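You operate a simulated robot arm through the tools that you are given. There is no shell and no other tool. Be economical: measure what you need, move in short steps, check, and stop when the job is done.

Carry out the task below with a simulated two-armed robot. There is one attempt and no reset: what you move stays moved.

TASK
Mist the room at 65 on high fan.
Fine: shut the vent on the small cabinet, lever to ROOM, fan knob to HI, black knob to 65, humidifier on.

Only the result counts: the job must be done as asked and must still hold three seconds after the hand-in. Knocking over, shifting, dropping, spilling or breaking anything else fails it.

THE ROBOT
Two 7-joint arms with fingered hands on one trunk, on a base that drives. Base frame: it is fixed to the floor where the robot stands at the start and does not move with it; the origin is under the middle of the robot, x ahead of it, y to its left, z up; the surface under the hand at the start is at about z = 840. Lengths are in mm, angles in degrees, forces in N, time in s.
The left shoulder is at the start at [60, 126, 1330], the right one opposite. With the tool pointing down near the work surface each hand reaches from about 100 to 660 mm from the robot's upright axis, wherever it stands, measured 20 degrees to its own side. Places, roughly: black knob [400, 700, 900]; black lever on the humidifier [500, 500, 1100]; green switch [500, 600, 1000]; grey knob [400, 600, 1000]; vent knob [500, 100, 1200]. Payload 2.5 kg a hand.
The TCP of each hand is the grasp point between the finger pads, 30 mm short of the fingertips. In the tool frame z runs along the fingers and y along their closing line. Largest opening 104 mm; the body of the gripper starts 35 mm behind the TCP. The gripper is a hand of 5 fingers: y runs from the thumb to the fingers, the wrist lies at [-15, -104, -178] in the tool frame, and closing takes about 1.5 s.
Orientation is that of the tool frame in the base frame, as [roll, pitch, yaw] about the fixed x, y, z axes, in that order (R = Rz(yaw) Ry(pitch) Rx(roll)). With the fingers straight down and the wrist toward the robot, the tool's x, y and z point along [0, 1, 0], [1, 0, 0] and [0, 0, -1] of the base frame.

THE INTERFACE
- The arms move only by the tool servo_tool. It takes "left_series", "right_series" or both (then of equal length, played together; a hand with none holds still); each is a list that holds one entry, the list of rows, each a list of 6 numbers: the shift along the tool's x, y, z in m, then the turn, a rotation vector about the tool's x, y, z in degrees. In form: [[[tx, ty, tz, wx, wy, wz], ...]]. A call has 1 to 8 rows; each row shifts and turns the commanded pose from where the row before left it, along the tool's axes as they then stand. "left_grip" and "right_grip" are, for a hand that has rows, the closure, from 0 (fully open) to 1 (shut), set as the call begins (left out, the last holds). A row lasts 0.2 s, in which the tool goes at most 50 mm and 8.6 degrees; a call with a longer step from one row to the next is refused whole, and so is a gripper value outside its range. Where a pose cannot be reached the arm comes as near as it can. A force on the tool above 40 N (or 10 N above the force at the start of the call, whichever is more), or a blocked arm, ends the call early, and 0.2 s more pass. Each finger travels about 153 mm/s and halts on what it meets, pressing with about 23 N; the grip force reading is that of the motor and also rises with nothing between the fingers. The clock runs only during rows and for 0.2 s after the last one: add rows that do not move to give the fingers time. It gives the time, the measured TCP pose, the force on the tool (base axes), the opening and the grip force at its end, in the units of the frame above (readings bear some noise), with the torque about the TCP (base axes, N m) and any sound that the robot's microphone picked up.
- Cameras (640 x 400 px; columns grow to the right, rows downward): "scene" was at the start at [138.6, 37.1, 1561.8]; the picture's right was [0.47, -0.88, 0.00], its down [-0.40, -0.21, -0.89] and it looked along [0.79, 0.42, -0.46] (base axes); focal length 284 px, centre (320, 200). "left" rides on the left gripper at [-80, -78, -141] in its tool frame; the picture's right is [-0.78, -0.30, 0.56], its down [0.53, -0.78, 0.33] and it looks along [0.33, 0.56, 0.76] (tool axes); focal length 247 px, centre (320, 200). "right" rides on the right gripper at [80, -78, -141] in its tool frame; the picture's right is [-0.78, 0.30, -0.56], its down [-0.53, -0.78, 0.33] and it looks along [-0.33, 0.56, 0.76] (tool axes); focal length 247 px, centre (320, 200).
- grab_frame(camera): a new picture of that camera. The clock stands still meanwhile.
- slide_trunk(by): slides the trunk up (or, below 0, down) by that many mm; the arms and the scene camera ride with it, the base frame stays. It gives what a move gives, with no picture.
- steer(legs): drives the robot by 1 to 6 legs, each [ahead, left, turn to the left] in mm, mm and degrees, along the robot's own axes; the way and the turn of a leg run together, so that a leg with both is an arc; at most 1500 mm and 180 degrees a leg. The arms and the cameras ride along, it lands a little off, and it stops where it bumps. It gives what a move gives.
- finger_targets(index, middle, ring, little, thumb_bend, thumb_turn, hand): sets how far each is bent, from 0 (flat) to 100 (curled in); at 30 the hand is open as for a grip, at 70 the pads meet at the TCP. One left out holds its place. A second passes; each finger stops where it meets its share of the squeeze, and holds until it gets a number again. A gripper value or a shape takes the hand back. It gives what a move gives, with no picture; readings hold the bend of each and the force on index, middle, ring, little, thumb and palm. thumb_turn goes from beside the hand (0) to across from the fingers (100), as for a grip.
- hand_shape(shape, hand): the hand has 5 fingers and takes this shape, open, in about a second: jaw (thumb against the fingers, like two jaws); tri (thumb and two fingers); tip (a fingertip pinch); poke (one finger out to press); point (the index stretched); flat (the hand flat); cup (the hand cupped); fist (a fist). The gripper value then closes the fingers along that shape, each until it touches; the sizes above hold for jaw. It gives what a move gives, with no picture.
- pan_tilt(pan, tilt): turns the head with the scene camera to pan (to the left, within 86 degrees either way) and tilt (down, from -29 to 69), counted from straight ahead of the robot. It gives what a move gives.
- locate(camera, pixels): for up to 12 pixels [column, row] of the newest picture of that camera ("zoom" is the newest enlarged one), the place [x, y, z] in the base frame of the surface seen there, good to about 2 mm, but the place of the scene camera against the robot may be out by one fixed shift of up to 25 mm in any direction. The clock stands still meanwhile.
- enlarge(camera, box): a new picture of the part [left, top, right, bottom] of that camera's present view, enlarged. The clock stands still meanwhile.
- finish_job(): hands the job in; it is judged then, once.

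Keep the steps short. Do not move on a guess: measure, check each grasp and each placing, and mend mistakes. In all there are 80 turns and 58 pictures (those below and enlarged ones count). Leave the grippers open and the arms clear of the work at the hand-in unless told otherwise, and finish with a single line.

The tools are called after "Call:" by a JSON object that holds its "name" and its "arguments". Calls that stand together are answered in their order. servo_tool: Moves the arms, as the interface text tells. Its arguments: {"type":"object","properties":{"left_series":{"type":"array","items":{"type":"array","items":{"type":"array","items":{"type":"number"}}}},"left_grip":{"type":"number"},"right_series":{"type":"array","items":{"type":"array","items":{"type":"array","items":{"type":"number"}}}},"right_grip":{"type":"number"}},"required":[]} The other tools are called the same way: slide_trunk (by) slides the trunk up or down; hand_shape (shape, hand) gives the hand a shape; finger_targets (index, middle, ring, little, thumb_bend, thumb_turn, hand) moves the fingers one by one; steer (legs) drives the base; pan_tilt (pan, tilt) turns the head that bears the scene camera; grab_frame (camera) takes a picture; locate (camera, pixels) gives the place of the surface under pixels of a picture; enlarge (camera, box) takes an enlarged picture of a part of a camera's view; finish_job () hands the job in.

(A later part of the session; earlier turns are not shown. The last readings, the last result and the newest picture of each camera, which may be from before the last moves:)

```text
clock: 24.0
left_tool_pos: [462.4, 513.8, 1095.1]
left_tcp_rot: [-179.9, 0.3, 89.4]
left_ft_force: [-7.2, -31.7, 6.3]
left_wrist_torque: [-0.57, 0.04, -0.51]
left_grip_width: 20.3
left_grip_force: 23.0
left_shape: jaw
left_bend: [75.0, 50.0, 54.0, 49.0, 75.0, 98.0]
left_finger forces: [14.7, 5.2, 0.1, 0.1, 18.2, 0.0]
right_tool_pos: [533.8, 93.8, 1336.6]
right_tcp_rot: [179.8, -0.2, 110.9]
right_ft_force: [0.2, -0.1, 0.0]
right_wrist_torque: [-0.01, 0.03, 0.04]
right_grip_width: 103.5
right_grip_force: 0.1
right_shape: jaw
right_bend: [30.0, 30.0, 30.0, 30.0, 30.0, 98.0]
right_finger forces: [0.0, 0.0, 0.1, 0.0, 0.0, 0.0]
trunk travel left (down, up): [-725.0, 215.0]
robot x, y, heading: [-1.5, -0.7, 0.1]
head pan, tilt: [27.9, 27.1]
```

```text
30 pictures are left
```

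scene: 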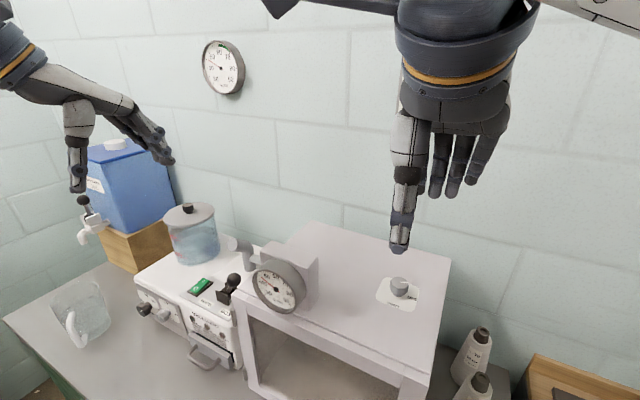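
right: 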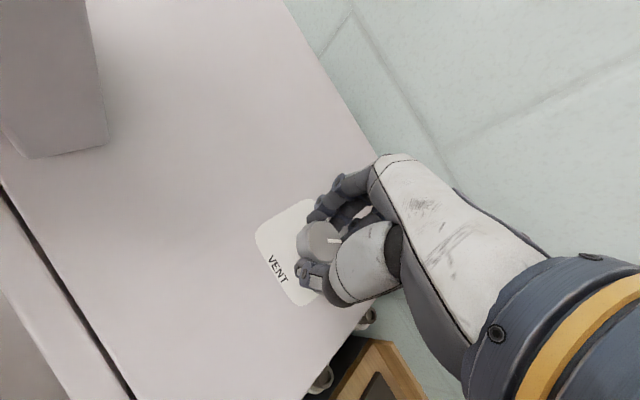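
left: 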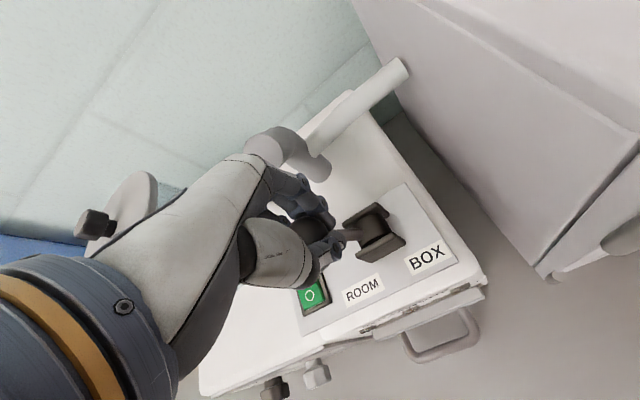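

Hit its stop (31 N). I relax 4 mm, open the hand, and lift straight up.

Call:
{"name": "servo_tool", "arguments": {"left_series": [[[-0.006, 0, 0, 0, 0, 0], [0, 0, 0, 0, 0, 0]]]}}

Call:
{"name": "servo_tool", "arguments": {"left_series": [[[0, 0, 0, 0, 0, 0], [0, 0, 0, 0, 0, 0], [0, 0, 0, 0, 0, 0], [0, 0, 0, 0, 0, 0], [0, 0, -0.03, 0, 0, 0], [0, 0, -0.04, 0, 0, 0], [0, 0, -0.04, 0, 0, 0], [0, 0, -0.04, 0, 0, 0]]], "left_grip": 0}}

Call:
{"name": "grab_frame", "arguments": {"camera": "left"}}

```text
clock: 24.6
left_tool_pos: [461.4, 514.1, 1093.0]
left_tcp_rot: [-179.9, 0.0, 89.8]
left_ft_force: [-5.6, -21.4, 6.4]
left_wrist_torque: [-0.35, 0.01, -0.35]
left_grip_width: 20.5
left_grip_force: 23.6
left_shape: jaw
left_bend: [75.0, 50.0, 54.0, 49.0, 76.0, 98.0]
left_finger forces: [10.8, 4.5, 0.0, 0.0, 16.6, 0.0]
right_tool_pos: [534.9, 95.7, 1334.4]
right_tcp_rot: [179.8, -0.2, 111.0]
right_ft_force: [1.0, -0.7, 0.0]
right_wrist_torque: [0.0, 0.02, -0.01]
right_grip_width: 103.7
right_grip_force: 0.1
right_shape: jaw
right_bend: [30.0, 30.0, 30.0, 30.0, 30.0, 98.0]
right_finger forces: [0.1, 0.1, 0.0, 0.0, 0.0, 0.0]
trunk travel left (down, up): [-725.0, 215.0]
robot x, y, heading: [-1.2, 0.0, -0.1]
head pan, tilt: [27.9, 27.1]
```

```text
clock: 26.4
left_tool_pos: [460.7, 519.1, 1241.5]
left_tcp_rot: [-179.9, 0.0, 90.1]
left_ft_force: [-0.6, 0.5, -0.3]
left_wrist_torque: [0.04, 0.01, -0.02]
left_grip_width: 103.8
left_grip_force: 0.0
left_shape: jaw
left_bend: [30.0, 30.0, 30.0, 30.0, 30.0, 98.0]
left_finger forces: [0.0, 0.1, 0.1, 0.0, 0.1, 0.1]
right_tool_pos: [535.3, 98.3, 1335.7]
right_tcp_rot: [180.0, -0.1, 111.0]
right_ft_force: [-0.1, -0.2, 0.2]
right_wrist_torque: [0.01, -0.01, 0.0]
right_grip_width: 103.8
right_grip_force: 0.0
right_shape: jaw
right_bend: [30.0, 30.0, 30.0, 30.0, 30.0, 98.0]
right_finger forces: [0.0, 0.1, 0.1, 0.1, 0.1, 0.1]
trunk travel left (down, up): [-725.0, 215.0]
robot x, y, heading: [1.3, -3.9, 0.3]
head pan, tilt: [27.9, 27.1]
```

```text
29 pictures are left
```

left: 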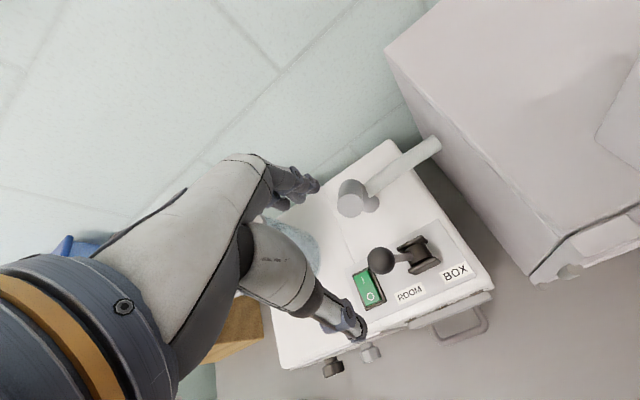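

Lever now rests toward ROOM. I back off 170 mm, then drive 490 mm left to face the humidifier front.

Call:
{"name": "steer", "arguments": {"legs": [[-170, 0, 0], [0, 490, 0]]}}

Call:
{"name": "pan_tilt", "arguments": {"pan": 15, "tilt": 40}}

Call:
{"name": "grab_frame", "arguments": {"camera": "scene"}}

```text
clock: 30.4
left_tool_pos: [297.3, 1014.4, 1241.3]
left_tcp_rot: [-179.8, 0.1, 89.7]
left_ft_force: [-0.4, 0.2, -0.5]
left_wrist_torque: [-0.02, -0.02, 0.02]
left_grip_width: 104.0
left_grip_force: 0.1
left_shape: jaw
left_bend: [30.0, 30.0, 30.0, 30.0, 30.0, 98.0]
left_finger forces: [0.1, 0.1, 0.0, 0.1, 0.0, 0.0]
right_tool_pos: [368.0, 593.8, 1334.0]
right_tcp_rot: [-180.0, 0.0, 110.6]
right_ft_force: [0.3, 0.3, 0.1]
right_wrist_torque: [0.01, 0.02, -0.01]
right_grip_width: 104.0
right_grip_force: 0.0
right_shape: jaw
right_bend: [30.0, 30.0, 30.0, 30.0, 30.0, 98.0]
right_finger forces: [0.0, 0.0, 0.0, 0.0, 0.0, 0.0]
trunk travel left (down, up): [-725.0, 215.0]
robot x, y, heading: [-169.4, 497.0, -0.3]
head pan, tilt: [27.9, 27.1]
```

```text
clock: 31.1
left_tool_pos: [296.8, 1015.2, 1239.9]
left_tcp_rot: [-179.9, 0.0, 89.6]
left_ft_force: [-0.5, -0.6, 0.7]
left_wrist_torque: [0.01, -0.03, -0.01]
left_grip_width: 103.7
left_grip_force: 0.1
left_shape: jaw
left_bend: [30.0, 30.0, 30.0, 30.0, 30.0, 98.0]
left_finger forces: [0.1, 0.0, 0.0, 0.1, 0.0, 0.0]
right_tool_pos: [367.6, 593.2, 1334.9]
right_tcp_rot: [-180.0, 0.0, 110.5]
right_ft_force: [0.5, -0.2, 0.2]
right_wrist_torque: [-0.01, -0.02, -0.03]
right_grip_width: 103.5
right_grip_force: 0.0
right_shape: jaw
right_bend: [30.0, 30.0, 30.0, 30.0, 30.0, 98.0]
right_finger forces: [0.1, 0.0, 0.1, 0.1, 0.0, 0.1]
trunk travel left (down, up): [-725.0, 215.0]
robot x, y, heading: [-168.9, 502.8, -0.5]
head pan, tilt: [15.0, 40.0]
```

```text
28 pictures are left
```

scene: 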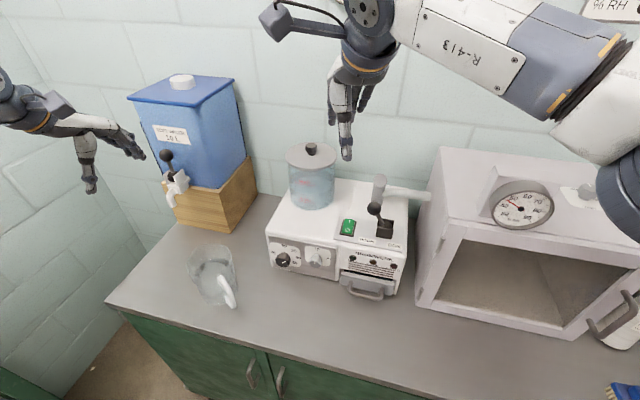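

Clear view. I enlarge the front knobs near (300,258).

Call:
{"name": "enlarge", "arguments": {"camera": "scene", "box": [262, 233, 342, 283]}}

Call:
{"name": "locate", "arguments": {"camera": "zoom", "pixels": [[160, 212], [180, 222], [187, 138], [268, 215], [95, 112], [462, 195], [447, 190], [465, 110], [555, 215], [465, 265], [135, 200], [440, 160]]}}

```text
8.00 times, centred on (302, 258) of scene
```

zoom: 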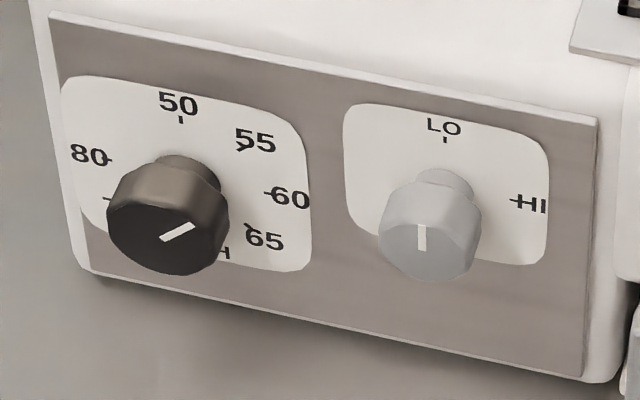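

```text
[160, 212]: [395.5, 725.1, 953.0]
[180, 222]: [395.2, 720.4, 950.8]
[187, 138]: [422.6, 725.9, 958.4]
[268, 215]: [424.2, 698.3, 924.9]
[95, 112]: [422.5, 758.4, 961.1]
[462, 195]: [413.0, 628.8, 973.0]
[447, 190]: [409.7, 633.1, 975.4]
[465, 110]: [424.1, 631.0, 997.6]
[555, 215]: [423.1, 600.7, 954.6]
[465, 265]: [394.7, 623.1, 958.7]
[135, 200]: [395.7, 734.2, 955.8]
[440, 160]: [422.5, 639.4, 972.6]
```

Call:
{"name": "locate", "arguments": {"camera": "zoom", "pixels": [[180, 120], [240, 147], [269, 194], [248, 227], [109, 160], [109, 198], [163, 238], [194, 226], [445, 140], [514, 201], [421, 226], [423, 250]]}}

Call:
{"name": "locate", "arguments": {"camera": "zoom", "pixels": [[115, 220], [220, 240], [165, 235], [168, 205], [172, 266], [384, 232], [465, 250], [427, 215], [425, 275], [422, 240], [300, 120], [300, 300]]}}

```text
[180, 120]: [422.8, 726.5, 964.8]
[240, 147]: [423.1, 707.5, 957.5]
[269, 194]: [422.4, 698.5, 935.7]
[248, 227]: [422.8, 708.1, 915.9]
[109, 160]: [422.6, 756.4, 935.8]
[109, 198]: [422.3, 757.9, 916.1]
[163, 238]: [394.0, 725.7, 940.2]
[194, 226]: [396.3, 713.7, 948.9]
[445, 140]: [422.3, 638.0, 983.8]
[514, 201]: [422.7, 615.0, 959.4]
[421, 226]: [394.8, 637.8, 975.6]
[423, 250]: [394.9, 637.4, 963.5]
```

```text
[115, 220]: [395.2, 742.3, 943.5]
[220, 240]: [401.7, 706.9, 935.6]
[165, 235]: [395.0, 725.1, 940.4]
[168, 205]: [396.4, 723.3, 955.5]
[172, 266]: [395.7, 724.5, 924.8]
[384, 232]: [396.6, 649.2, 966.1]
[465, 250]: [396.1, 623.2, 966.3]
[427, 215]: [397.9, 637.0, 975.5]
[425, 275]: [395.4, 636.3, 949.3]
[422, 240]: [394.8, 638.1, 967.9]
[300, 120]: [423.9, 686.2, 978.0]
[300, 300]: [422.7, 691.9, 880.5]
```

Measured (shift-corrected): black knob centre ≈[380,734,927], mark at ~54° (clockwise from up), 65 tick at 135° → turn ~81° clockwise. Fan ≈[380,645,950], mark at LO (up), HI at 90° clockwise. I set the left hand to "tri" and move it to free space, starting the reorientation to point forward.

Call:
{"name": "hand_shape", "arguments": {"hand": "left", "shape": "tri"}}

Call:
{"name": "servo_tool", "arguments": {"left_series": [[[-0.045, 0, 0, 0, 0, 0], [-0.045, -0.01, 0, 0, 0, 0], [-0.045, -0.01, 0, 0, 0, 0], [-0.045, -0.01, 0, 0, 0, 0], [0, 0, 0, 0, 0, -8.5], [0, 0, 0, 0, 0, -8.5], [0, 0, 0, 0, 0, -8.5], [0, 0, 0, 0, 0, -8.5]]]}}

Call:
{"name": "servo_tool", "arguments": {"left_series": [[[0, 0, 0, 0, 0, -8.5], [0, 0, 0, 0, 0, -8.5], [0, 0, 0, 0, 0, -8.5], [0, 0, 0, 0, 0, -8.5], [0, 0, 0, 0, 0, -8.5], [0, 0, 0, 0, 0, -8.5], [0, 0, 0, 0, 0, -5], [0, 0, 0, 0, 0, 0]]]}}

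```text
clock: 32.0
left_tool_pos: [297.0, 1014.7, 1241.3]
left_tcp_rot: [-179.8, 0.0, 89.6]
left_ft_force: [0.1, 0.0, 0.2]
left_wrist_torque: [0.02, -0.03, 0.01]
left_grip_width: 103.8
left_grip_force: 0.1
left_shape: tri
left_bend: [30.0, 30.0, 99.0, 99.0, 30.0, 98.0]
left_finger forces: [0.0, 0.0, 0.0, 0.1, 0.0, 0.0]
right_tool_pos: [368.4, 593.3, 1335.7]
right_tcp_rot: [180.0, 0.0, 110.5]
right_ft_force: [0.3, 0.2, -0.2]
right_wrist_torque: [0.01, -0.01, -0.01]
right_grip_width: 103.6
right_grip_force: 0.0
right_shape: jaw
right_bend: [30.0, 30.0, 30.0, 30.0, 30.0, 98.0]
right_finger forces: [0.1, 0.0, 0.0, 0.0, 0.1, 0.0]
trunk travel left (down, up): [-725.0, 215.0]
robot x, y, heading: [-166.3, 497.4, -0.4]
head pan, tilt: [15.0, 40.0]
```

```text
clock: 33.9
left_tool_pos: [265.5, 834.0, 1240.0]
left_tcp_rot: [180.0, -0.2, 123.7]
left_ft_force: [0.0, -0.3, 0.4]
left_wrist_torque: [0.0, 0.01, 0.02]
left_grip_width: 103.6
left_grip_force: 0.1
left_shape: tri
left_bend: [30.0, 30.0, 99.0, 99.0, 30.0, 98.0]
left_finger forces: [0.0, 0.0, 0.0, 0.0, 0.0, 0.0]
right_tool_pos: [368.2, 593.1, 1335.8]
right_tcp_rot: [-180.0, -0.1, 110.5]
right_ft_force: [-0.5, 0.4, -0.1]
right_wrist_torque: [-0.01, 0.04, -0.01]
right_grip_width: 103.4
right_grip_force: 0.0
right_shape: jaw
right_bend: [30.0, 30.0, 30.0, 30.0, 30.0, 98.0]
right_finger forces: [0.1, 0.1, 0.0, 0.0, 0.0, 0.0]
trunk travel left (down, up): [-725.0, 215.0]
robot x, y, heading: [-168.4, 497.9, -0.3]
head pan, tilt: [15.0, 40.0]
```

```text
clock: 35.6
left_tool_pos: [265.5, 833.8, 1239.5]
left_tcp_rot: [-180.0, -0.2, 179.7]
left_ft_force: [-0.1, 0.3, 0.0]
left_wrist_torque: [-0.04, 0.04, 0.04]
left_grip_width: 104.0
left_grip_force: 0.0
left_shape: tri
left_bend: [30.0, 30.0, 99.0, 99.0, 30.0, 98.0]
left_finger forces: [0.0, 0.0, 0.0, 0.1, 0.1, 0.0]
right_tool_pos: [367.0, 593.3, 1333.9]
right_tcp_rot: [-179.9, 0.0, 110.5]
right_ft_force: [-0.5, -0.5, -0.4]
right_wrist_torque: [0.02, -0.01, 0.0]
right_grip_width: 103.9
right_grip_force: 0.0
right_shape: jaw
right_bend: [30.0, 30.0, 30.0, 30.0, 30.0, 98.0]
right_finger forces: [0.0, 0.0, 0.1, 0.0, 0.1, 0.1]
trunk travel left (down, up): [-725.0, 215.0]
robot x, y, heading: [-171.7, 499.5, -0.3]
head pan, tilt: [15.0, 40.0]
```

Now pitch up to point forward: about tool y by -90° in total.

Call:
{"name": "servo_tool", "arguments": {"left_series": [[[0, 0, 0, 0, -8.5, 0], [0, 0, 0, 0, -8.5, 0], [0, 0, 0, 0, -8.5, 0], [0, 0, 0, 0, -8.5, 0], [0, 0, 0, 0, -8.5, 0], [0, 0, 0, 0, -8.5, 0], [0, 0, 0, 0, -8.5, 0], [0, 0, 0, 0, 0, 0]]]}}

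Call:
{"name": "servo_tool", "arguments": {"left_series": [[[0, 0, 0, 0, -8.5, 0], [0, 0, 0, 0, -8.5, 0], [0, 0, 0, 0, -8.5, 0], [0, 0, 0, 0, -5, 0], [0, 0, 0, 0, 0, 0]]]}}

```text
clock: 37.5
left_tool_pos: [266.2, 835.1, 1241.0]
left_tcp_rot: [-179.8, 59.6, 179.8]
left_ft_force: [-0.3, -0.2, 0.6]
left_wrist_torque: [0.0, 0.01, 0.0]
left_grip_width: 103.7
left_grip_force: 0.0
left_shape: tri
left_bend: [30.0, 30.0, 99.0, 99.0, 30.0, 97.0]
left_finger forces: [0.1, 0.1, 0.1, 0.1, 0.0, 0.0]
right_tool_pos: [367.5, 593.0, 1335.6]
right_tcp_rot: [180.0, 0.1, 110.5]
right_ft_force: [-0.8, 0.1, -0.8]
right_wrist_torque: [0.01, -0.02, -0.02]
right_grip_width: 103.7
right_grip_force: 0.1
right_shape: jaw
right_bend: [30.0, 30.0, 30.0, 30.0, 30.0, 98.0]
right_finger forces: [0.1, 0.1, 0.0, 0.0, 0.1, 0.0]
trunk travel left (down, up): [-725.0, 215.0]
robot x, y, heading: [-169.1, 499.8, -0.7]
head pan, tilt: [15.0, 40.0]
```

```text
clock: 38.6
left_tool_pos: [241.3, 893.9, 1288.5]
left_tcp_rot: [-148.7, 90.0, -149.2]
left_ft_force: [0.1, 0.0, 0.7]
left_wrist_torque: [-0.02, -0.03, -0.02]
left_grip_width: 103.5
left_grip_force: 0.1
left_shape: tri
left_bend: [30.0, 30.0, 99.0, 99.0, 30.0, 98.0]
left_finger forces: [0.0, 0.1, 0.0, 0.0, 0.1, 0.0]
left hand out of reach, approached as far as the arm can: row 1, 2, 3
right_tool_pos: [367.7, 594.0, 1335.5]
right_tcp_rot: [-179.9, 0.0, 110.6]
right_ft_force: [-0.5, 0.8, 0.0]
right_wrist_torque: [0.04, 0.01, 0.03]
right_grip_width: 103.8
right_grip_force: 0.0
right_shape: jaw
right_bend: [30.0, 30.0, 30.0, 30.0, 30.0, 98.0]
right_finger forces: [0.0, 0.0, 0.0, 0.0, 0.1, 0.0]
trunk travel left (down, up): [-725.0, 215.0]
robot x, y, heading: [-168.8, 499.1, -0.2]
head pan, tilt: [15.0, 40.0]
```

Orientation is right (gimbal angle), position lagged. I add still rows to see whether it settles.

Call:
{"name": "servo_tool", "arguments": {"left_series": [[[0, 0, 0, 0, 0, 0], [0, 0, 0, 0, 0, 0], [0, 0, 0, 0, 0, 0]]]}}

Call:
{"name": "grab_frame", "arguments": {"camera": "scene"}}

```text
clock: 39.5
left_tool_pos: [241.7, 893.5, 1286.7]
left_tcp_rot: [-97.4, 89.9, -97.9]
left_ft_force: [0.0, 0.5, -0.1]
left_wrist_torque: [0.0, 0.01, 0.04]
left_grip_width: 103.8
left_grip_force: 0.1
left_shape: tri
left_bend: [30.0, 30.0, 99.0, 99.0, 30.0, 98.0]
left_finger forces: [0.1, 0.0, 0.0, 0.0, 0.0, 0.1]
right_tool_pos: [367.4, 593.0, 1334.3]
right_tcp_rot: [180.0, 0.1, 110.5]
right_ft_force: [-0.5, 0.9, 0.0]
right_wrist_torque: [-0.02, -0.01, 0.02]
right_grip_width: 103.9
right_grip_force: 0.1
right_shape: jaw
right_bend: [30.0, 30.0, 30.0, 30.0, 30.0, 98.0]
right_finger forces: [0.0, 0.0, 0.0, 0.0, 0.1, 0.0]
trunk travel left (down, up): [-725.0, 215.0]
robot x, y, heading: [-170.7, 499.2, -0.6]
head pan, tilt: [15.0, 40.0]
```

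```text
26 pictures are left
```

scene: 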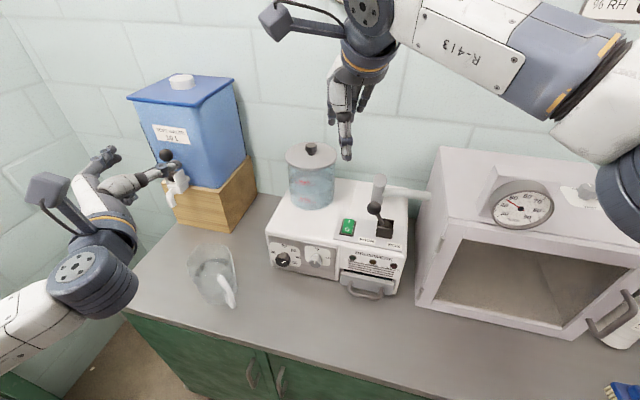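

The hand points forward. I retract the right hand toward the body and shift the left hand right (to y≈734), then lower the trunk.

Call:
{"name": "servo_tool", "arguments": {"left_series": [[[0, -0.032, 0, 0, 0, 0], [0, -0.032, 0, 0, 0, 0], [0, -0.032, 0, 0, 0, 0], [0, -0.032, 0, 0, 0, 0], [0, -0.032, 0, 0, 0, 0], [0, 0, 0, 0, 0, 0]]], "right_series": [[[0, -0.04, 0, 0, 0, 0], [0, -0.04, 0, 0, 0, 0], [0, -0.04, 0, 0, 0, 0], [0, -0.04, 0, 0, 0, 0], [0, -0.02, 0, 0, 0, 0], [0, 0, 0, 0, 0, 0]]]}}

Call:
{"name": "slide_trunk", "arguments": {"by": -250}}

Call:
{"name": "grab_frame", "arguments": {"camera": "scene"}}

```text
clock: 40.9
left_tool_pos: [262.8, 743.7, 1279.7]
left_tcp_rot: [70.1, 89.8, 69.7]
left_ft_force: [-0.4, -1.0, 0.3]
left_wrist_torque: [0.03, 0.01, -0.01]
left_grip_width: 104.0
left_grip_force: 0.0
left_shape: tri
left_bend: [30.0, 30.0, 99.0, 99.0, 30.0, 98.0]
left_finger forces: [0.1, 0.0, 0.1, 0.0, 0.1, 0.1]
left hand out of reach, approached as far as the arm can: row 1, 2, 3
right_tool_pos: [198.6, 529.8, 1334.9]
right_tcp_rot: [-180.0, -0.1, 110.6]
right_ft_force: [0.1, -0.1, -0.2]
right_wrist_torque: [0.0, -0.01, 0.01]
right_grip_width: 103.2
right_grip_force: 0.1
right_shape: jaw
right_bend: [30.0, 30.0, 30.0, 30.0, 30.0, 98.0]
right_finger forces: [0.1, 0.1, 0.0, 0.0, 0.1, 0.1]
trunk travel left (down, up): [-725.0, 215.0]
robot x, y, heading: [-170.0, 495.5, -0.4]
head pan, tilt: [15.0, 40.0]
```

```text
clock: 43.4
left_tool_pos: [263.2, 742.9, 1030.3]
left_tcp_rot: [-170.0, 89.8, -170.3]
left_ft_force: [0.8, 0.1, 0.1]
left_wrist_torque: [0.01, 0.02, 0.02]
left_grip_width: 104.2
left_grip_force: 0.1
left_shape: tri
left_bend: [30.0, 30.0, 99.0, 99.0, 30.0, 98.0]
left_finger forces: [0.0, 0.0, 0.1, 0.1, 0.1, 0.1]
right_tool_pos: [199.9, 529.8, 1084.5]
right_tcp_rot: [-180.0, -0.1, 110.5]
right_ft_force: [-0.3, -0.4, 0.0]
right_wrist_torque: [-0.01, -0.01, 0.02]
right_grip_width: 103.7
right_grip_force: 0.3
right_shape: jaw
right_bend: [30.0, 30.0, 30.0, 30.0, 30.0, 98.0]
right_finger forces: [0.1, 0.0, 0.0, 0.0, 0.0, 0.0]
trunk travel left (down, up): [-475.0, 465.0]
robot x, y, heading: [-167.1, 500.8, -0.2]
head pan, tilt: [15.0, 40.0]
```

```text
25 pictures are left
```

scene: 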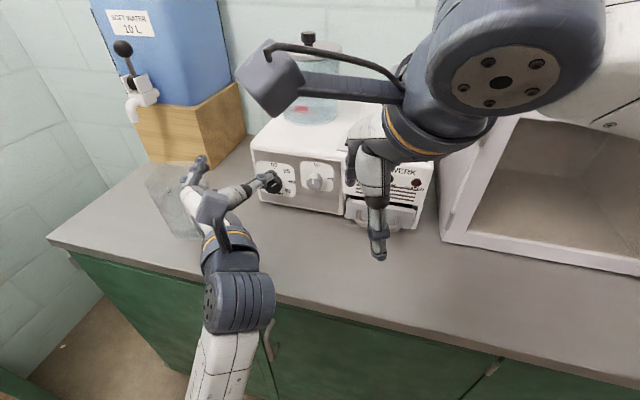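

Arm is in a good posture. I roll the hand -80° (palm up) as starting posture for the clockwise turn.

Call:
{"name": "servo_tool", "arguments": {"left_series": [[[0, 0, 0, 0, 0, -8], [0, 0, 0, 0, 0, -8], [0, 0, 0, 0, 0, -8], [0, 0, 0, 0, 0, -8], [0, 0, 0, 0, 0, -8], [0, 0, 0, 0, 0, -8], [0, 0, 0, 0, 0, -8], [0, 0, 0, 0, 0, 0]]]}}

Call:
{"name": "grab_frame", "arguments": {"camera": "left"}}

```text
clock: 44.2
left_tool_pos: [264.1, 771.5, 1049.0]
left_tcp_rot: [-90.4, 85.9, -87.9]
left_ft_force: [0.3, -0.9, -0.3]
left_wrist_torque: [0.0, 0.02, 0.02]
left_grip_width: 103.6
left_grip_force: 0.0
left_shape: tri
left_bend: [30.0, 30.0, 99.0, 99.0, 30.0, 98.0]
left_finger forces: [0.1, 0.0, 0.1, 0.0, 0.1, 0.0]
left hand out of reach, approached as far as the arm can: row 2
right_tool_pos: [200.0, 529.7, 1083.8]
right_tcp_rot: [180.0, 0.0, 110.5]
right_ft_force: [0.1, 0.3, -0.1]
right_wrist_torque: [-0.02, -0.04, 0.02]
right_grip_width: 103.3
right_grip_force: 0.0
right_shape: jaw
right_bend: [30.0, 30.0, 30.0, 30.0, 30.0, 98.0]
right_finger forces: [0.0, 0.0, 0.1, 0.0, 0.0, 0.1]
trunk travel left (down, up): [-475.0, 465.0]
robot x, y, heading: [-165.9, 500.1, -0.2]
head pan, tilt: [15.0, 40.0]
stopped in row 3 (left hand): the arm was blocked; the commanded pose is now the measured one
```

```text
24 pictures are left
```

left: 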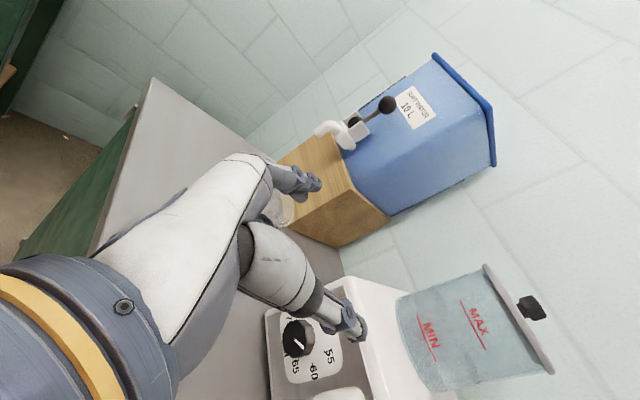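

The arm is too folded to roll here (wrist near the shoulder). I back the base 150 mm, then extend the hand forward and try the roll again.

Call:
{"name": "steer", "arguments": {"legs": [[-150, 0, 0]]}}

Call:
{"name": "servo_tool", "arguments": {"left_series": [[[0, -0.01, 0.04, 0, 0, 0], [0, -0.01, 0.04, 0, 0, 0], [0, -0.01, 0.04, 0, 0, 0], [0, 0, 0.04, 0, 0, 0], [0, 0, 0.03, 0, 0, 0], [0, 0, 0, 0, 0, 0]]]}}

Call:
{"name": "servo_tool", "arguments": {"left_series": [[[0, 0, 0, 0, 0, -8], [0, 0, 0, 0, 0, -8], [0, 0, 0, 0, 0, -8], [0, 0, 0, 0, 0, -8], [0, 0, 0, 0, 0, -8], [0, 0, 0, 0, 0, -8], [0, 0, 0, 0, 0, -8], [0, 0, 0, 0, 0, 0]]]}}

```text
clock: 45.6
left_tool_pos: [114.7, 773.4, 1048.2]
left_tcp_rot: [-90.1, 85.7, -87.4]
left_ft_force: [-1.1, -0.2, 0.2]
left_wrist_torque: [-0.01, 0.0, 0.02]
left_grip_width: 103.7
left_grip_force: 0.1
left_shape: tri
left_bend: [30.0, 30.0, 99.0, 99.0, 30.0, 98.0]
left_finger forces: [0.1, 0.1, 0.0, 0.1, 0.0, 0.1]
right_tool_pos: [51.8, 530.8, 1084.9]
right_tcp_rot: [180.0, 0.0, 110.5]
right_ft_force: [-0.1, -0.7, 0.2]
right_wrist_torque: [-0.03, -0.01, -0.03]
right_grip_width: 103.5
right_grip_force: 0.0
right_shape: jaw
right_bend: [30.0, 30.0, 30.0, 30.0, 30.0, 98.0]
right_finger forces: [0.0, 0.0, 0.0, 0.0, 0.1, 0.0]
trunk travel left (down, up): [-475.0, 465.0]
robot x, y, heading: [-312.9, 497.9, -0.4]
head pan, tilt: [15.0, 40.0]
```

```text
clock: 46.1
left_tool_pos: [179.0, 788.3, 1063.8]
left_tcp_rot: [83.3, 83.5, 89.3]
left_ft_force: [-0.5, 0.6, 0.4]
left_wrist_torque: [-0.02, 0.0, -0.05]
left_grip_width: 103.9
left_grip_force: 0.1
left_shape: tri
left_bend: [30.0, 30.0, 99.0, 99.0, 30.0, 98.0]
left_finger forces: [0.0, 0.1, 0.1, 0.1, 0.0, 0.0]
right_tool_pos: [50.9, 531.7, 1085.4]
right_tcp_rot: [-180.0, 0.0, 110.7]
right_ft_force: [-0.8, 0.4, 0.3]
right_wrist_torque: [-0.01, -0.01, -0.02]
right_grip_width: 103.6
right_grip_force: 0.0
right_shape: jaw
right_bend: [30.0, 30.0, 30.0, 30.0, 30.0, 98.0]
right_finger forces: [0.0, 0.0, 0.0, 0.0, 0.1, 0.0]
trunk travel left (down, up): [-475.0, 465.0]
robot x, y, heading: [-316.9, 500.4, -0.4]
head pan, tilt: [15.0, 40.0]
stopped in row 2 (left hand): the arm was blocked; the commanded pose is now the measured one
```

```text
clock: 46.8
left_tool_pos: [169.2, 822.1, 1084.9]
left_tcp_rot: [13.3, 88.0, 23.5]
left_ft_force: [-0.4, -0.5, 0.4]
left_wrist_torque: [-0.02, 0.02, -0.01]
left_grip_width: 103.9
left_grip_force: 0.0
left_shape: tri
left_bend: [30.0, 30.0, 99.0, 99.0, 30.0, 98.0]
left_finger forces: [0.0, 0.1, 0.1, 0.0, 0.0, 0.0]
right_tool_pos: [49.6, 531.3, 1083.4]
right_tcp_rot: [180.0, 0.0, 110.6]
right_ft_force: [-0.3, 0.5, -0.4]
right_wrist_torque: [0.02, -0.02, -0.04]
right_grip_width: 103.6
right_grip_force: 0.0
right_shape: jaw
right_bend: [30.0, 30.0, 30.0, 30.0, 30.0, 98.0]
right_finger forces: [0.0, 0.0, 0.1, 0.1, 0.0, 0.0]
trunk travel left (down, up): [-475.0, 465.0]
robot x, y, heading: [-316.9, 500.5, -0.2]
head pan, tilt: [15.0, 40.0]
stopped in row 3 (left hand): the arm was blocked; the commanded pose is now the measured one
```

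Blocked again; I look with the scene camera to see why.

Call:
{"name": "pan_tilt", "arguments": {"pan": 30, "tilt": 45}}

Call:
{"name": "grab_frame", "arguments": {"camera": "scene"}}

```text
clock: 47.6
left_tool_pos: [168.5, 822.4, 1083.6]
left_tcp_rot: [10.2, 87.9, 20.3]
left_ft_force: [-0.8, -0.5, 0.2]
left_wrist_torque: [0.01, 0.01, -0.04]
left_grip_width: 104.0
left_grip_force: 0.0
left_shape: tri
left_bend: [30.0, 30.0, 99.0, 99.0, 30.0, 98.0]
left_finger forces: [0.0, 0.0, 0.0, 0.0, 0.1, 0.0]
right_tool_pos: [52.2, 531.3, 1084.9]
right_tcp_rot: [-179.9, 0.0, 110.6]
right_ft_force: [0.0, 0.6, 0.3]
right_wrist_torque: [0.01, 0.0, 0.01]
right_grip_width: 103.8
right_grip_force: 0.0
right_shape: jaw
right_bend: [30.0, 30.0, 30.0, 30.0, 30.0, 98.0]
right_finger forces: [0.1, 0.0, 0.0, 0.1, 0.0, 0.0]
trunk travel left (down, up): [-475.0, 465.0]
robot x, y, heading: [-313.9, 499.2, -0.4]
head pan, tilt: [30.0, 45.0]
```

```text
23 pictures are left
```

scene: 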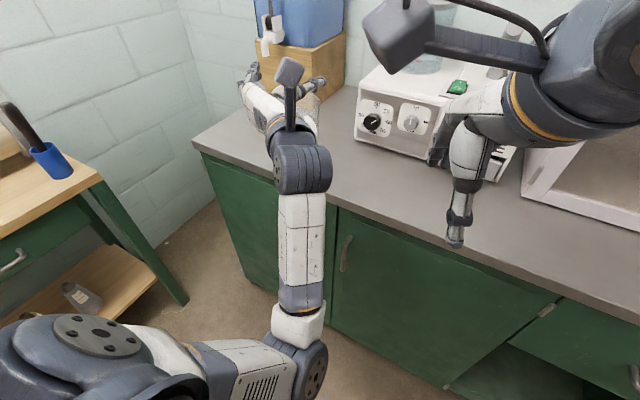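

Call:
{"name": "locate", "arguments": {"camera": "scene", "pixels": [[250, 165], [350, 213], [430, 250], [300, 180], [370, 121], [410, 123], [310, 100], [305, 80], [380, 170]]}}

```text
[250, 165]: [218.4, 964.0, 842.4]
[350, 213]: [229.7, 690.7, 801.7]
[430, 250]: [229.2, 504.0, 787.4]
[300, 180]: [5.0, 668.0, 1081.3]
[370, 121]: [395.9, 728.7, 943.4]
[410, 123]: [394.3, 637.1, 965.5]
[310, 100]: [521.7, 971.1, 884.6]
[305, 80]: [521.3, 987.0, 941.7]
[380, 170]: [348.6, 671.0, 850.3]
```

Table edge is at x≈205, z≈840. The forearm wants to come from the right at ~30°, so I shift the base right 180 mm, then move the hand left/forward.

Call:
{"name": "steer", "arguments": {"legs": [[0, -180, 0]]}}

Call:
{"name": "servo_tool", "arguments": {"left_series": [[[0, 0.02, 0.025, 0, 0, 0], [0, 0.02, 0.025, 0, 0, 0], [0, 0.02, 0.025, 0, 0, 0], [0, 0.02, 0.025, 0, 0, 0], [0, 0, 0, 0, 0, 0]]]}}

```text
clock: 49.1
left_tool_pos: [167.8, 642.5, 1083.5]
left_tcp_rot: [11.9, 88.1, 22.2]
left_ft_force: [0.2, -0.5, 0.0]
left_wrist_torque: [0.02, -0.01, 0.0]
left_grip_width: 103.9
left_grip_force: 0.1
left_shape: tri
left_bend: [30.0, 30.0, 99.0, 99.0, 30.0, 98.0]
left_finger forces: [0.0, 0.0, 0.0, 0.0, 0.0, 0.0]
right_tool_pos: [50.0, 352.8, 1085.5]
right_tcp_rot: [180.0, 0.0, 110.8]
right_ft_force: [-0.4, -0.3, -0.3]
right_wrist_torque: [0.04, 0.03, -0.01]
right_grip_width: 103.6
right_grip_force: 0.1
right_shape: jaw
right_bend: [30.0, 30.0, 30.0, 30.0, 30.0, 98.0]
right_finger forces: [0.0, 0.0, 0.1, 0.0, 0.1, 0.0]
trunk travel left (down, up): [-475.0, 465.0]
robot x, y, heading: [-320.4, 317.2, -0.1]
head pan, tilt: [30.0, 45.0]
```

```text
clock: 50.3
left_tool_pos: [252.4, 739.1, 1087.4]
left_tcp_rot: [11.5, 88.0, 21.8]
left_ft_force: [-0.1, 0.1, 0.1]
left_wrist_torque: [-0.01, -0.03, -0.03]
left_grip_width: 103.6
left_grip_force: 0.1
left_shape: tri
left_bend: [30.0, 30.0, 99.0, 99.0, 30.0, 98.0]
left_finger forces: [0.0, 0.0, 0.0, 0.1, 0.1, 0.0]
right_tool_pos: [49.4, 352.7, 1085.0]
right_tcp_rot: [-180.0, -0.1, 110.7]
right_ft_force: [-0.2, 0.2, 0.5]
right_wrist_torque: [0.01, 0.03, 0.0]
right_grip_width: 103.8
right_grip_force: 0.1
right_shape: jaw
right_bend: [30.0, 30.0, 30.0, 30.0, 30.0, 98.0]
right_finger forces: [0.0, 0.0, 0.0, 0.1, 0.1, 0.1]
trunk travel left (down, up): [-475.0, 465.0]
robot x, y, heading: [-315.2, 317.1, -0.3]
head pan, tilt: [30.0, 45.0]
```

It moves freely now. I test rolling -32°.

Call:
{"name": "servo_tool", "arguments": {"left_series": [[[0, 0, 0, 0, 0, -8], [0, 0, 0, 0, 0, -8], [0, 0, 0, 0, 0, -8], [0, 0, 0, 0, 0, -8], [0, 0, 0, 0, 0, 0]]]}}

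```text
clock: 51.5
left_tool_pos: [251.9, 738.8, 1087.6]
left_tcp_rot: [-86.4, 58.2, -76.7]
left_ft_force: [0.2, -0.2, -0.7]
left_wrist_torque: [-0.01, 0.04, 0.04]
left_grip_width: 103.8
left_grip_force: 0.1
left_shape: tri
left_bend: [30.0, 30.0, 99.0, 99.0, 30.0, 98.0]
left_finger forces: [0.0, 0.1, 0.1, 0.0, 0.1, 0.0]
right_tool_pos: [49.7, 352.9, 1084.5]
right_tcp_rot: [180.0, -0.1, 110.6]
right_ft_force: [-0.2, -1.0, 0.3]
right_wrist_torque: [-0.05, -0.01, -0.02]
right_grip_width: 103.7
right_grip_force: 0.0
right_shape: jaw
right_bend: [30.0, 30.0, 30.0, 30.0, 30.0, 98.0]
right_finger forces: [0.0, 0.0, 0.0, 0.0, 0.1, 0.0]
trunk travel left (down, up): [-475.0, 465.0]
robot x, y, heading: [-319.1, 319.2, -0.3]
head pan, tilt: [30.0, 45.0]
```

Works. I correct the 10° leftward yaw and roll another -40°.

Call:
{"name": "servo_tool", "arguments": {"left_series": [[[0, 0, 0, 4.33, 2.68, -0.17], [0, 0, 0, 4.33, 2.68, -0.17], [0, 0, 0, 0, 0, -8], [0, 0, 0, 0, 0, -8], [0, 0, 0, 0, 0, -8], [0, 0, 0, 0, 0, -8], [0, 0, 0, 0, 0, -8], [0, 0, 0, 0, 0, 0]]]}}

Call:
{"name": "grab_frame", "arguments": {"camera": "left"}}

```text
clock: 53.3
left_tool_pos: [251.7, 738.7, 1087.8]
left_tcp_rot: [-88.0, 18.2, -89.3]
left_ft_force: [0.4, 0.6, 0.1]
left_wrist_torque: [0.06, 0.01, 0.0]
left_grip_width: 104.1
left_grip_force: 0.1
left_shape: tri
left_bend: [30.0, 30.0, 99.0, 99.0, 30.0, 98.0]
left_finger forces: [0.1, 0.0, 0.1, 0.0, 0.0, 0.0]
right_tool_pos: [50.3, 351.5, 1084.3]
right_tcp_rot: [179.9, -0.1, 110.7]
right_ft_force: [-0.8, 0.0, -0.4]
right_wrist_torque: [0.0, -0.03, 0.02]
right_grip_width: 103.9
right_grip_force: 0.1
right_shape: jaw
right_bend: [30.0, 30.0, 30.0, 30.0, 30.0, 98.0]
right_finger forces: [0.0, 0.0, 0.1, 0.0, 0.1, 0.0]
trunk travel left (down, up): [-475.0, 465.0]
robot x, y, heading: [-313.4, 321.4, -0.4]
head pan, tilt: [30.0, 45.0]
```

```text
22 pictures are left
```

left: 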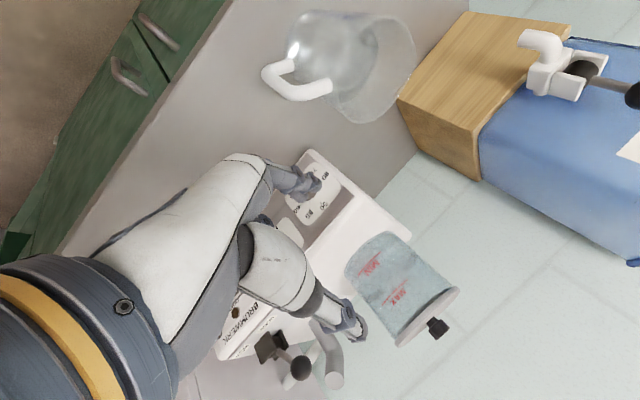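

The hand now points forward, thumb up. I go to the pre-grasp in front of the black knob, TCP ≈[300,734,926].

Call:
{"name": "servo_tool", "arguments": {"left_series": [[[0.01375, 0.0385, 0.0106, 0, 0, 0], [0.01375, 0.0385, 0.0106, 0, 0, 0], [0.01375, 0.0385, 0.0106, 0, 0, 0], [0.01375, 0.0385, 0.0106, 0, 0, 0], [0, 0, 0, 0, 0, 0]]]}}

Call:
{"name": "grab_frame", "arguments": {"camera": "left"}}

Call:
{"name": "grab_frame", "arguments": {"camera": "scene"}}

```text
clock: 54.5
left_tool_pos: [299.0, 734.0, 923.4]
left_tcp_rot: [-88.0, 18.4, -89.3]
left_ft_force: [0.3, 0.6, -0.1]
left_wrist_torque: [0.0, 0.02, -0.01]
left_grip_width: 103.9
left_grip_force: 0.2
left_shape: tri
left_bend: [30.0, 30.0, 99.0, 99.0, 30.0, 98.0]
left_finger forces: [0.0, 0.0, 0.0, 0.0, 0.0, 0.0]
right_tool_pos: [50.3, 352.3, 1085.2]
right_tcp_rot: [180.0, 0.0, 110.7]
right_ft_force: [0.0, 0.3, 0.2]
right_wrist_torque: [0.02, 0.0, 0.01]
right_grip_width: 103.8
right_grip_force: 0.1
right_shape: jaw
right_bend: [30.0, 30.0, 30.0, 30.0, 30.0, 98.0]
right_finger forces: [0.1, 0.1, 0.1, 0.1, 0.1, 0.1]
trunk travel left (down, up): [-475.0, 465.0]
robot x, y, heading: [-316.6, 321.3, -0.5]
head pan, tilt: [30.0, 45.0]
```

```text
21 pictures are left
```

left: 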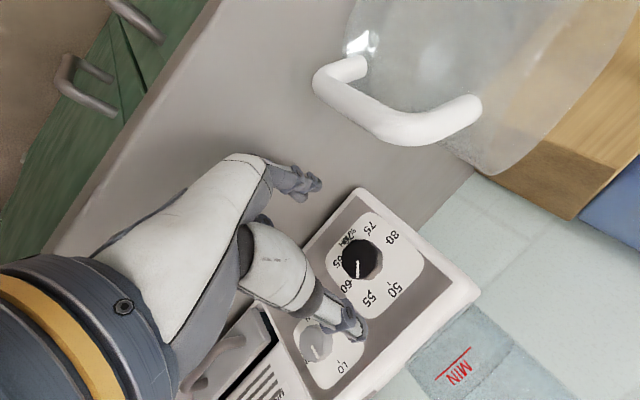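

```text
20 pictures are left
```

scene: 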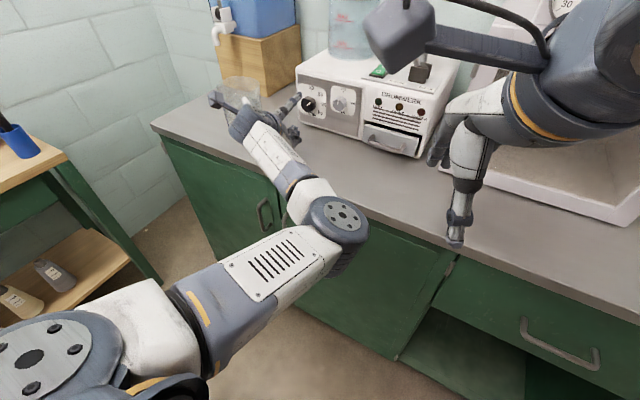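

Both dials are visible in the left camera. I enlarge at (350,280) and measure.

Call:
{"name": "enlarge", "arguments": {"camera": "left", "box": [286, 210, 446, 310]}}

Call:
{"name": "locate", "arguments": {"camera": "left", "pixels": [[362, 259], [358, 262], [358, 278], [372, 245], [345, 262], [378, 262], [317, 345], [325, 330], [380, 230]]}}

```text
4.00 times, centred on (366, 260) of left
```

zoom: 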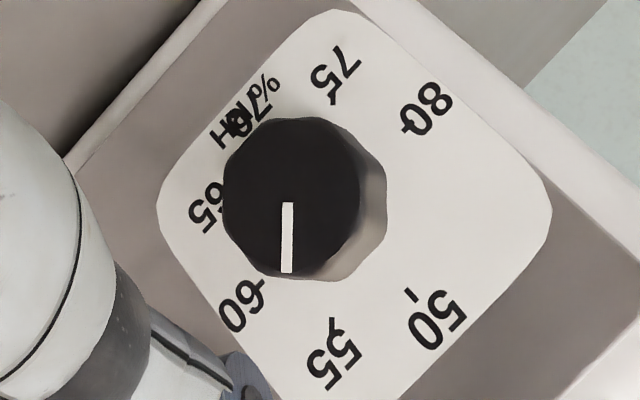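

```text
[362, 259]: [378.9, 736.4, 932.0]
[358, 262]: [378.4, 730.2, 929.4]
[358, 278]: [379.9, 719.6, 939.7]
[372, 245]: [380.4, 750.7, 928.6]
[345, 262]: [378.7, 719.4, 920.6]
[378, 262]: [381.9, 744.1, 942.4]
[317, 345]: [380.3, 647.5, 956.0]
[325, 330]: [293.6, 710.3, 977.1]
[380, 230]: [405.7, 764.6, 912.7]
```

Call:
{"name": "locate", "arguments": {"camera": "zoom", "pixels": [[412, 294], [333, 324], [262, 282], [333, 98], [406, 126], [288, 206], [287, 270], [232, 195], [355, 195], [295, 125], [330, 270], [238, 120]]}}

```text
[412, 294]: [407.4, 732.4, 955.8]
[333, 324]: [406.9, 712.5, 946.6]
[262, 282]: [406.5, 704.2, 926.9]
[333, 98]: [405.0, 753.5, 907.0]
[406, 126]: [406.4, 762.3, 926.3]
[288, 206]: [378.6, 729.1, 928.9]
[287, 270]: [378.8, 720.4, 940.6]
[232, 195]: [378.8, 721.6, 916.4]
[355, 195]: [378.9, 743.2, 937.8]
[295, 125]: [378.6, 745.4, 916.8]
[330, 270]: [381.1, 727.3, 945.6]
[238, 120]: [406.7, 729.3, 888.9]
```

Dial centre [733,927], 50 up, 60 right, so 65 is at 135°. The mark is at ≈43–45° (at 55), so I need ~90° clockwise. Approach to x≈370 with an open hand.

Call:
{"name": "servo_tool", "arguments": {"left_series": [[[0, 0, 0.025, 0, 0, 0], [0, 0, 0.025, 0, 0, 0], [0, 0, 0.02, 0, 0, 0], [0, 0, 0, 0, 0, 0]]], "left_grip": 0}}

Call:
{"name": "servo_tool", "arguments": {"left_series": [[[0, 0, 0, 0, 0, 0], [0, 0, 0, 0, 0, 0], [0, 0, 0, 0, 0, 0], [0, 0, 0, 0, 0, 0], [0, 0, 0, 0, 0, 0], [0, 0, 0, 0, 0, 0], [0, 0, 0, 0, 0, 0]]], "left_grip": 1}}

Call:
{"name": "grab_frame", "arguments": {"camera": "left"}}

```text
clock: 55.5
left_tool_pos: [369.3, 736.9, 928.5]
left_tcp_rot: [-88.0, 18.4, -89.4]
left_ft_force: [0.1, 0.0, 0.3]
left_wrist_torque: [0.02, -0.01, 0.03]
left_grip_width: 103.9
left_grip_force: 0.1
left_shape: tri
left_bend: [30.0, 30.0, 99.0, 99.0, 30.0, 98.0]
left_finger forces: [0.0, 0.0, 0.1, 0.1, 0.0, 0.1]
right_tool_pos: [50.0, 352.6, 1084.6]
right_tcp_rot: [180.0, -0.1, 110.7]
right_ft_force: [-0.4, -1.0, -0.3]
right_wrist_torque: [0.02, 0.0, -0.01]
right_grip_width: 103.9
right_grip_force: 0.0
right_shape: jaw
right_bend: [30.0, 30.0, 30.0, 30.0, 30.0, 98.0]
right_finger forces: [0.1, 0.1, 0.0, 0.1, 0.0, 0.1]
trunk travel left (down, up): [-475.0, 465.0]
robot x, y, heading: [-318.9, 321.0, -0.3]
head pan, tilt: [30.0, 45.0]
```

```text
clock: 57.1
left_tool_pos: [370.6, 736.3, 928.9]
left_tcp_rot: [-88.0, 18.3, -89.4]
left_ft_force: [2.0, 2.4, 1.0]
left_wrist_torque: [0.0, 0.01, 0.01]
left_grip_width: 30.3
left_grip_force: 23.0
left_shape: tri
left_bend: [74.0, 52.0, 100.0, 100.0, 74.0, 100.0]
left_finger forces: [9.3, 10.5, 0.0, 0.0, 20.7, 0.1]
right_tool_pos: [51.1, 352.2, 1085.4]
right_tcp_rot: [-180.0, 0.0, 110.7]
right_ft_force: [0.0, 0.1, -0.4]
right_wrist_torque: [-0.01, -0.01, 0.01]
right_grip_width: 103.9
right_grip_force: 0.1
right_shape: jaw
right_bend: [30.0, 30.0, 30.0, 30.0, 30.0, 98.0]
right_finger forces: [0.0, 0.0, 0.0, 0.0, 0.0, 0.0]
trunk travel left (down, up): [-475.0, 465.0]
robot x, y, heading: [-316.7, 318.3, -0.5]
head pan, tilt: [30.0, 45.0]
```

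```text
18 pictures are left
```

left: 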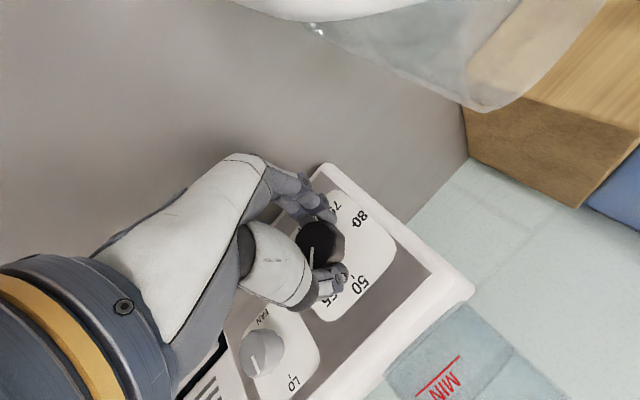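

Firm grip (30 mm). Turn clockwise (+z) 48°.

Call:
{"name": "servo_tool", "arguments": {"left_series": [[[0, 0, 0, 0, 0, 8], [0, 0, 0, 0, 0, 8], [0, 0, 0, 0, 0, 8], [0, 0, 0, 0, 0, 8], [0, 0, 0, 0, 0, 8], [0, 0, 0, 0, 0, 8], [0, 0, 0, 0, 0, 0]]]}}

Call:
{"name": "enlarge", "arguments": {"camera": "left", "box": [240, 180, 400, 300]}}

```text
clock: 58.7
left_tool_pos: [369.4, 732.7, 928.5]
left_tcp_rot: [-85.0, 66.5, -85.4]
left_ft_force: [2.0, -3.1, 6.5]
left_wrist_torque: [-0.02, -0.13, -0.15]
left_grip_width: 30.1
left_grip_force: 22.7
left_shape: tri
left_bend: [74.0, 53.0, 100.0, 100.0, 74.0, 100.0]
left_finger forces: [9.3, 9.2, 0.0, 0.1, 24.1, 0.1]
right_tool_pos: [48.8, 351.5, 1084.9]
right_tcp_rot: [-180.0, 0.0, 110.7]
right_ft_force: [0.9, 0.3, 0.4]
right_wrist_torque: [-0.03, 0.0, 0.0]
right_grip_width: 103.5
right_grip_force: 0.0
right_shape: jaw
right_bend: [30.0, 30.0, 30.0, 30.0, 30.0, 98.0]
right_finger forces: [0.0, 0.1, 0.0, 0.0, 0.0, 0.0]
trunk travel left (down, up): [-475.0, 465.0]
robot x, y, heading: [-318.1, 317.8, -0.0]
head pan, tilt: [30.0, 45.0]
```

```text
3.33 times, centred on (320, 240) of left
```

zoom: 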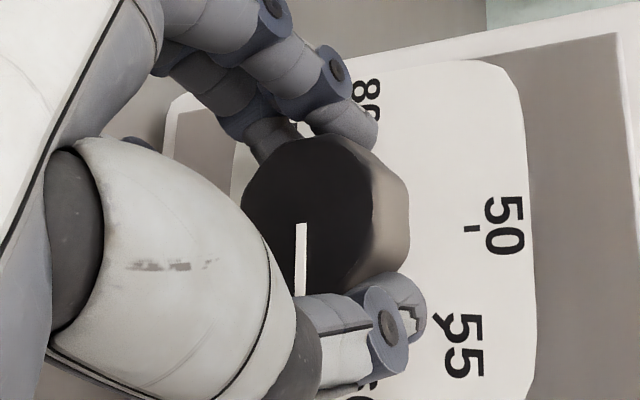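

Knob follows; mark near 60 now. Turn another 40°.

Call:
{"name": "servo_tool", "arguments": {"left_series": [[[0, 0, 0, 0, 0, 8], [0, 0, 0, 0, 0, 8], [0, 0, 0, 0, 0, 8], [0, 0, 0, 0, 0, 8], [0, 0, 0, 0, 0, 8], [0, 0, 0, 0, 0, 0]]]}}

Call:
{"name": "enlarge", "arguments": {"camera": "left", "box": [240, 180, 400, 300]}}

Call:
{"name": "locate", "arguments": {"camera": "zoom", "pixels": [[302, 225], [302, 250], [300, 270], [300, 285]]}}

```text
clock: 60.1
left_tool_pos: [369.5, 733.0, 928.2]
left_tcp_rot: [83.3, 73.3, 83.4]
left_ft_force: [7.1, -9.2, 4.7]
left_wrist_torque: [-0.04, -0.04, -0.41]
left_grip_width: 29.7
left_grip_force: 23.6
left_shape: tri
left_bend: [74.0, 54.0, 100.0, 100.0, 74.0, 99.0]
left_finger forces: [9.3, 8.0, 0.0, 0.0, 24.9, 0.0]
right_tool_pos: [49.9, 352.6, 1083.2]
right_tcp_rot: [-179.9, -0.1, 110.7]
right_ft_force: [-0.5, 0.2, -0.3]
right_wrist_torque: [0.0, 0.04, -0.02]
right_grip_width: 103.9
right_grip_force: 0.0
right_shape: jaw
right_bend: [30.0, 30.0, 30.0, 30.0, 30.0, 98.0]
right_finger forces: [0.0, 0.1, 0.0, 0.1, 0.0, 0.0]
trunk travel left (down, up): [-475.0, 465.0]
robot x, y, heading: [-318.0, 320.9, -0.3]
head pan, tilt: [30.0, 45.0]
```

```text
3.33 times, centred on (320, 240) of left
```

zoom: 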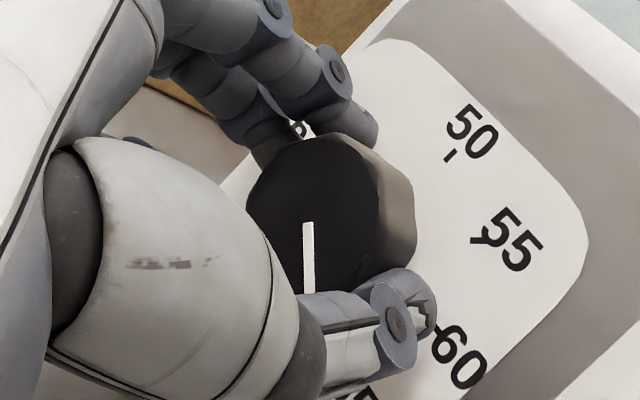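

```text
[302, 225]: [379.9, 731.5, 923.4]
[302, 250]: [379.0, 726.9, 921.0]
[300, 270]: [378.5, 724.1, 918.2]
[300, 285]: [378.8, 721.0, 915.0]
```

Mark reads ~130–135°. I open the hand, back off 60 mm, and measure without obstruction.

Call:
{"name": "servo_tool", "arguments": {"left_series": [[[0, 0, 0, 0, 0, 0], [0, 0, 0, 0, 0, 0], [0, 0, 0, 0, 0, 0], [0, 0, 0, 0, 0, 0], [0, 0, -0.03, 0, 0, 0], [0, 0, -0.03, 0, 0, 0], [0, 0, 0, 0, 0, 0]]], "left_grip": 0}}

Call:
{"name": "enlarge", "arguments": {"camera": "left", "box": [280, 210, 408, 290]}}

```text
clock: 61.7
left_tool_pos: [309.7, 735.5, 926.2]
left_tcp_rot: [83.2, 73.5, 83.4]
left_ft_force: [0.1, 0.6, -0.4]
left_wrist_torque: [-0.02, 0.0, -0.01]
left_grip_width: 103.8
left_grip_force: 0.0
left_shape: tri
left_bend: [30.0, 30.0, 99.0, 99.0, 30.0, 98.0]
left_finger forces: [0.1, 0.1, 0.0, 0.0, 0.0, 0.0]
right_tool_pos: [49.3, 351.8, 1083.1]
right_tcp_rot: [-180.0, 0.0, 110.7]
right_ft_force: [0.6, 0.0, -0.2]
right_wrist_torque: [0.01, 0.0, -0.01]
right_grip_width: 103.6
right_grip_force: 0.1
right_shape: jaw
right_bend: [30.0, 30.0, 30.0, 30.0, 30.0, 98.0]
right_finger forces: [0.0, 0.1, 0.1, 0.0, 0.1, 0.0]
trunk travel left (down, up): [-475.0, 465.0]
robot x, y, heading: [-315.1, 317.6, -0.1]
head pan, tilt: [30.0, 45.0]
```

```text
5.00 times, centred on (344, 250) of left
```

zoom: 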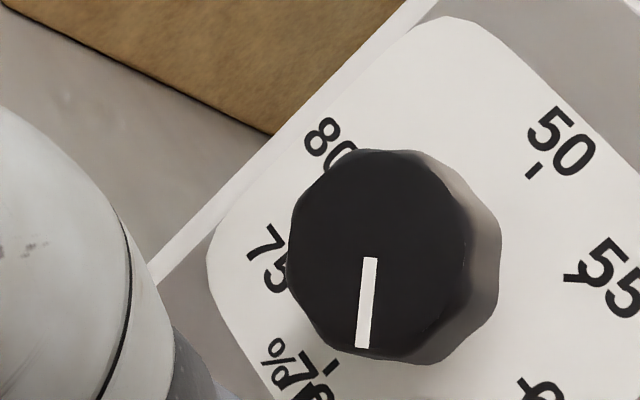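

Call:
{"name": "locate", "arguments": {"camera": "zoom", "pixels": [[370, 260], [361, 345], [365, 305], [293, 220], [462, 270], [385, 155], [350, 352], [440, 185], [310, 320], [533, 170], [330, 366], [305, 180]]}}

```text
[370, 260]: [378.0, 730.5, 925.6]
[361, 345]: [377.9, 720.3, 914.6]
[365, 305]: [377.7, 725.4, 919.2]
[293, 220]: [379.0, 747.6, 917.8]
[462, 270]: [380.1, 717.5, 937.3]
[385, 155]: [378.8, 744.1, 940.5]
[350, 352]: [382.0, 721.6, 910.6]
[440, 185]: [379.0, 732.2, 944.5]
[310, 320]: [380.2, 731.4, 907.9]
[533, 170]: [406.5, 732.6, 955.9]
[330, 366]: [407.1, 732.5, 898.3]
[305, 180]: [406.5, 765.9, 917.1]
```

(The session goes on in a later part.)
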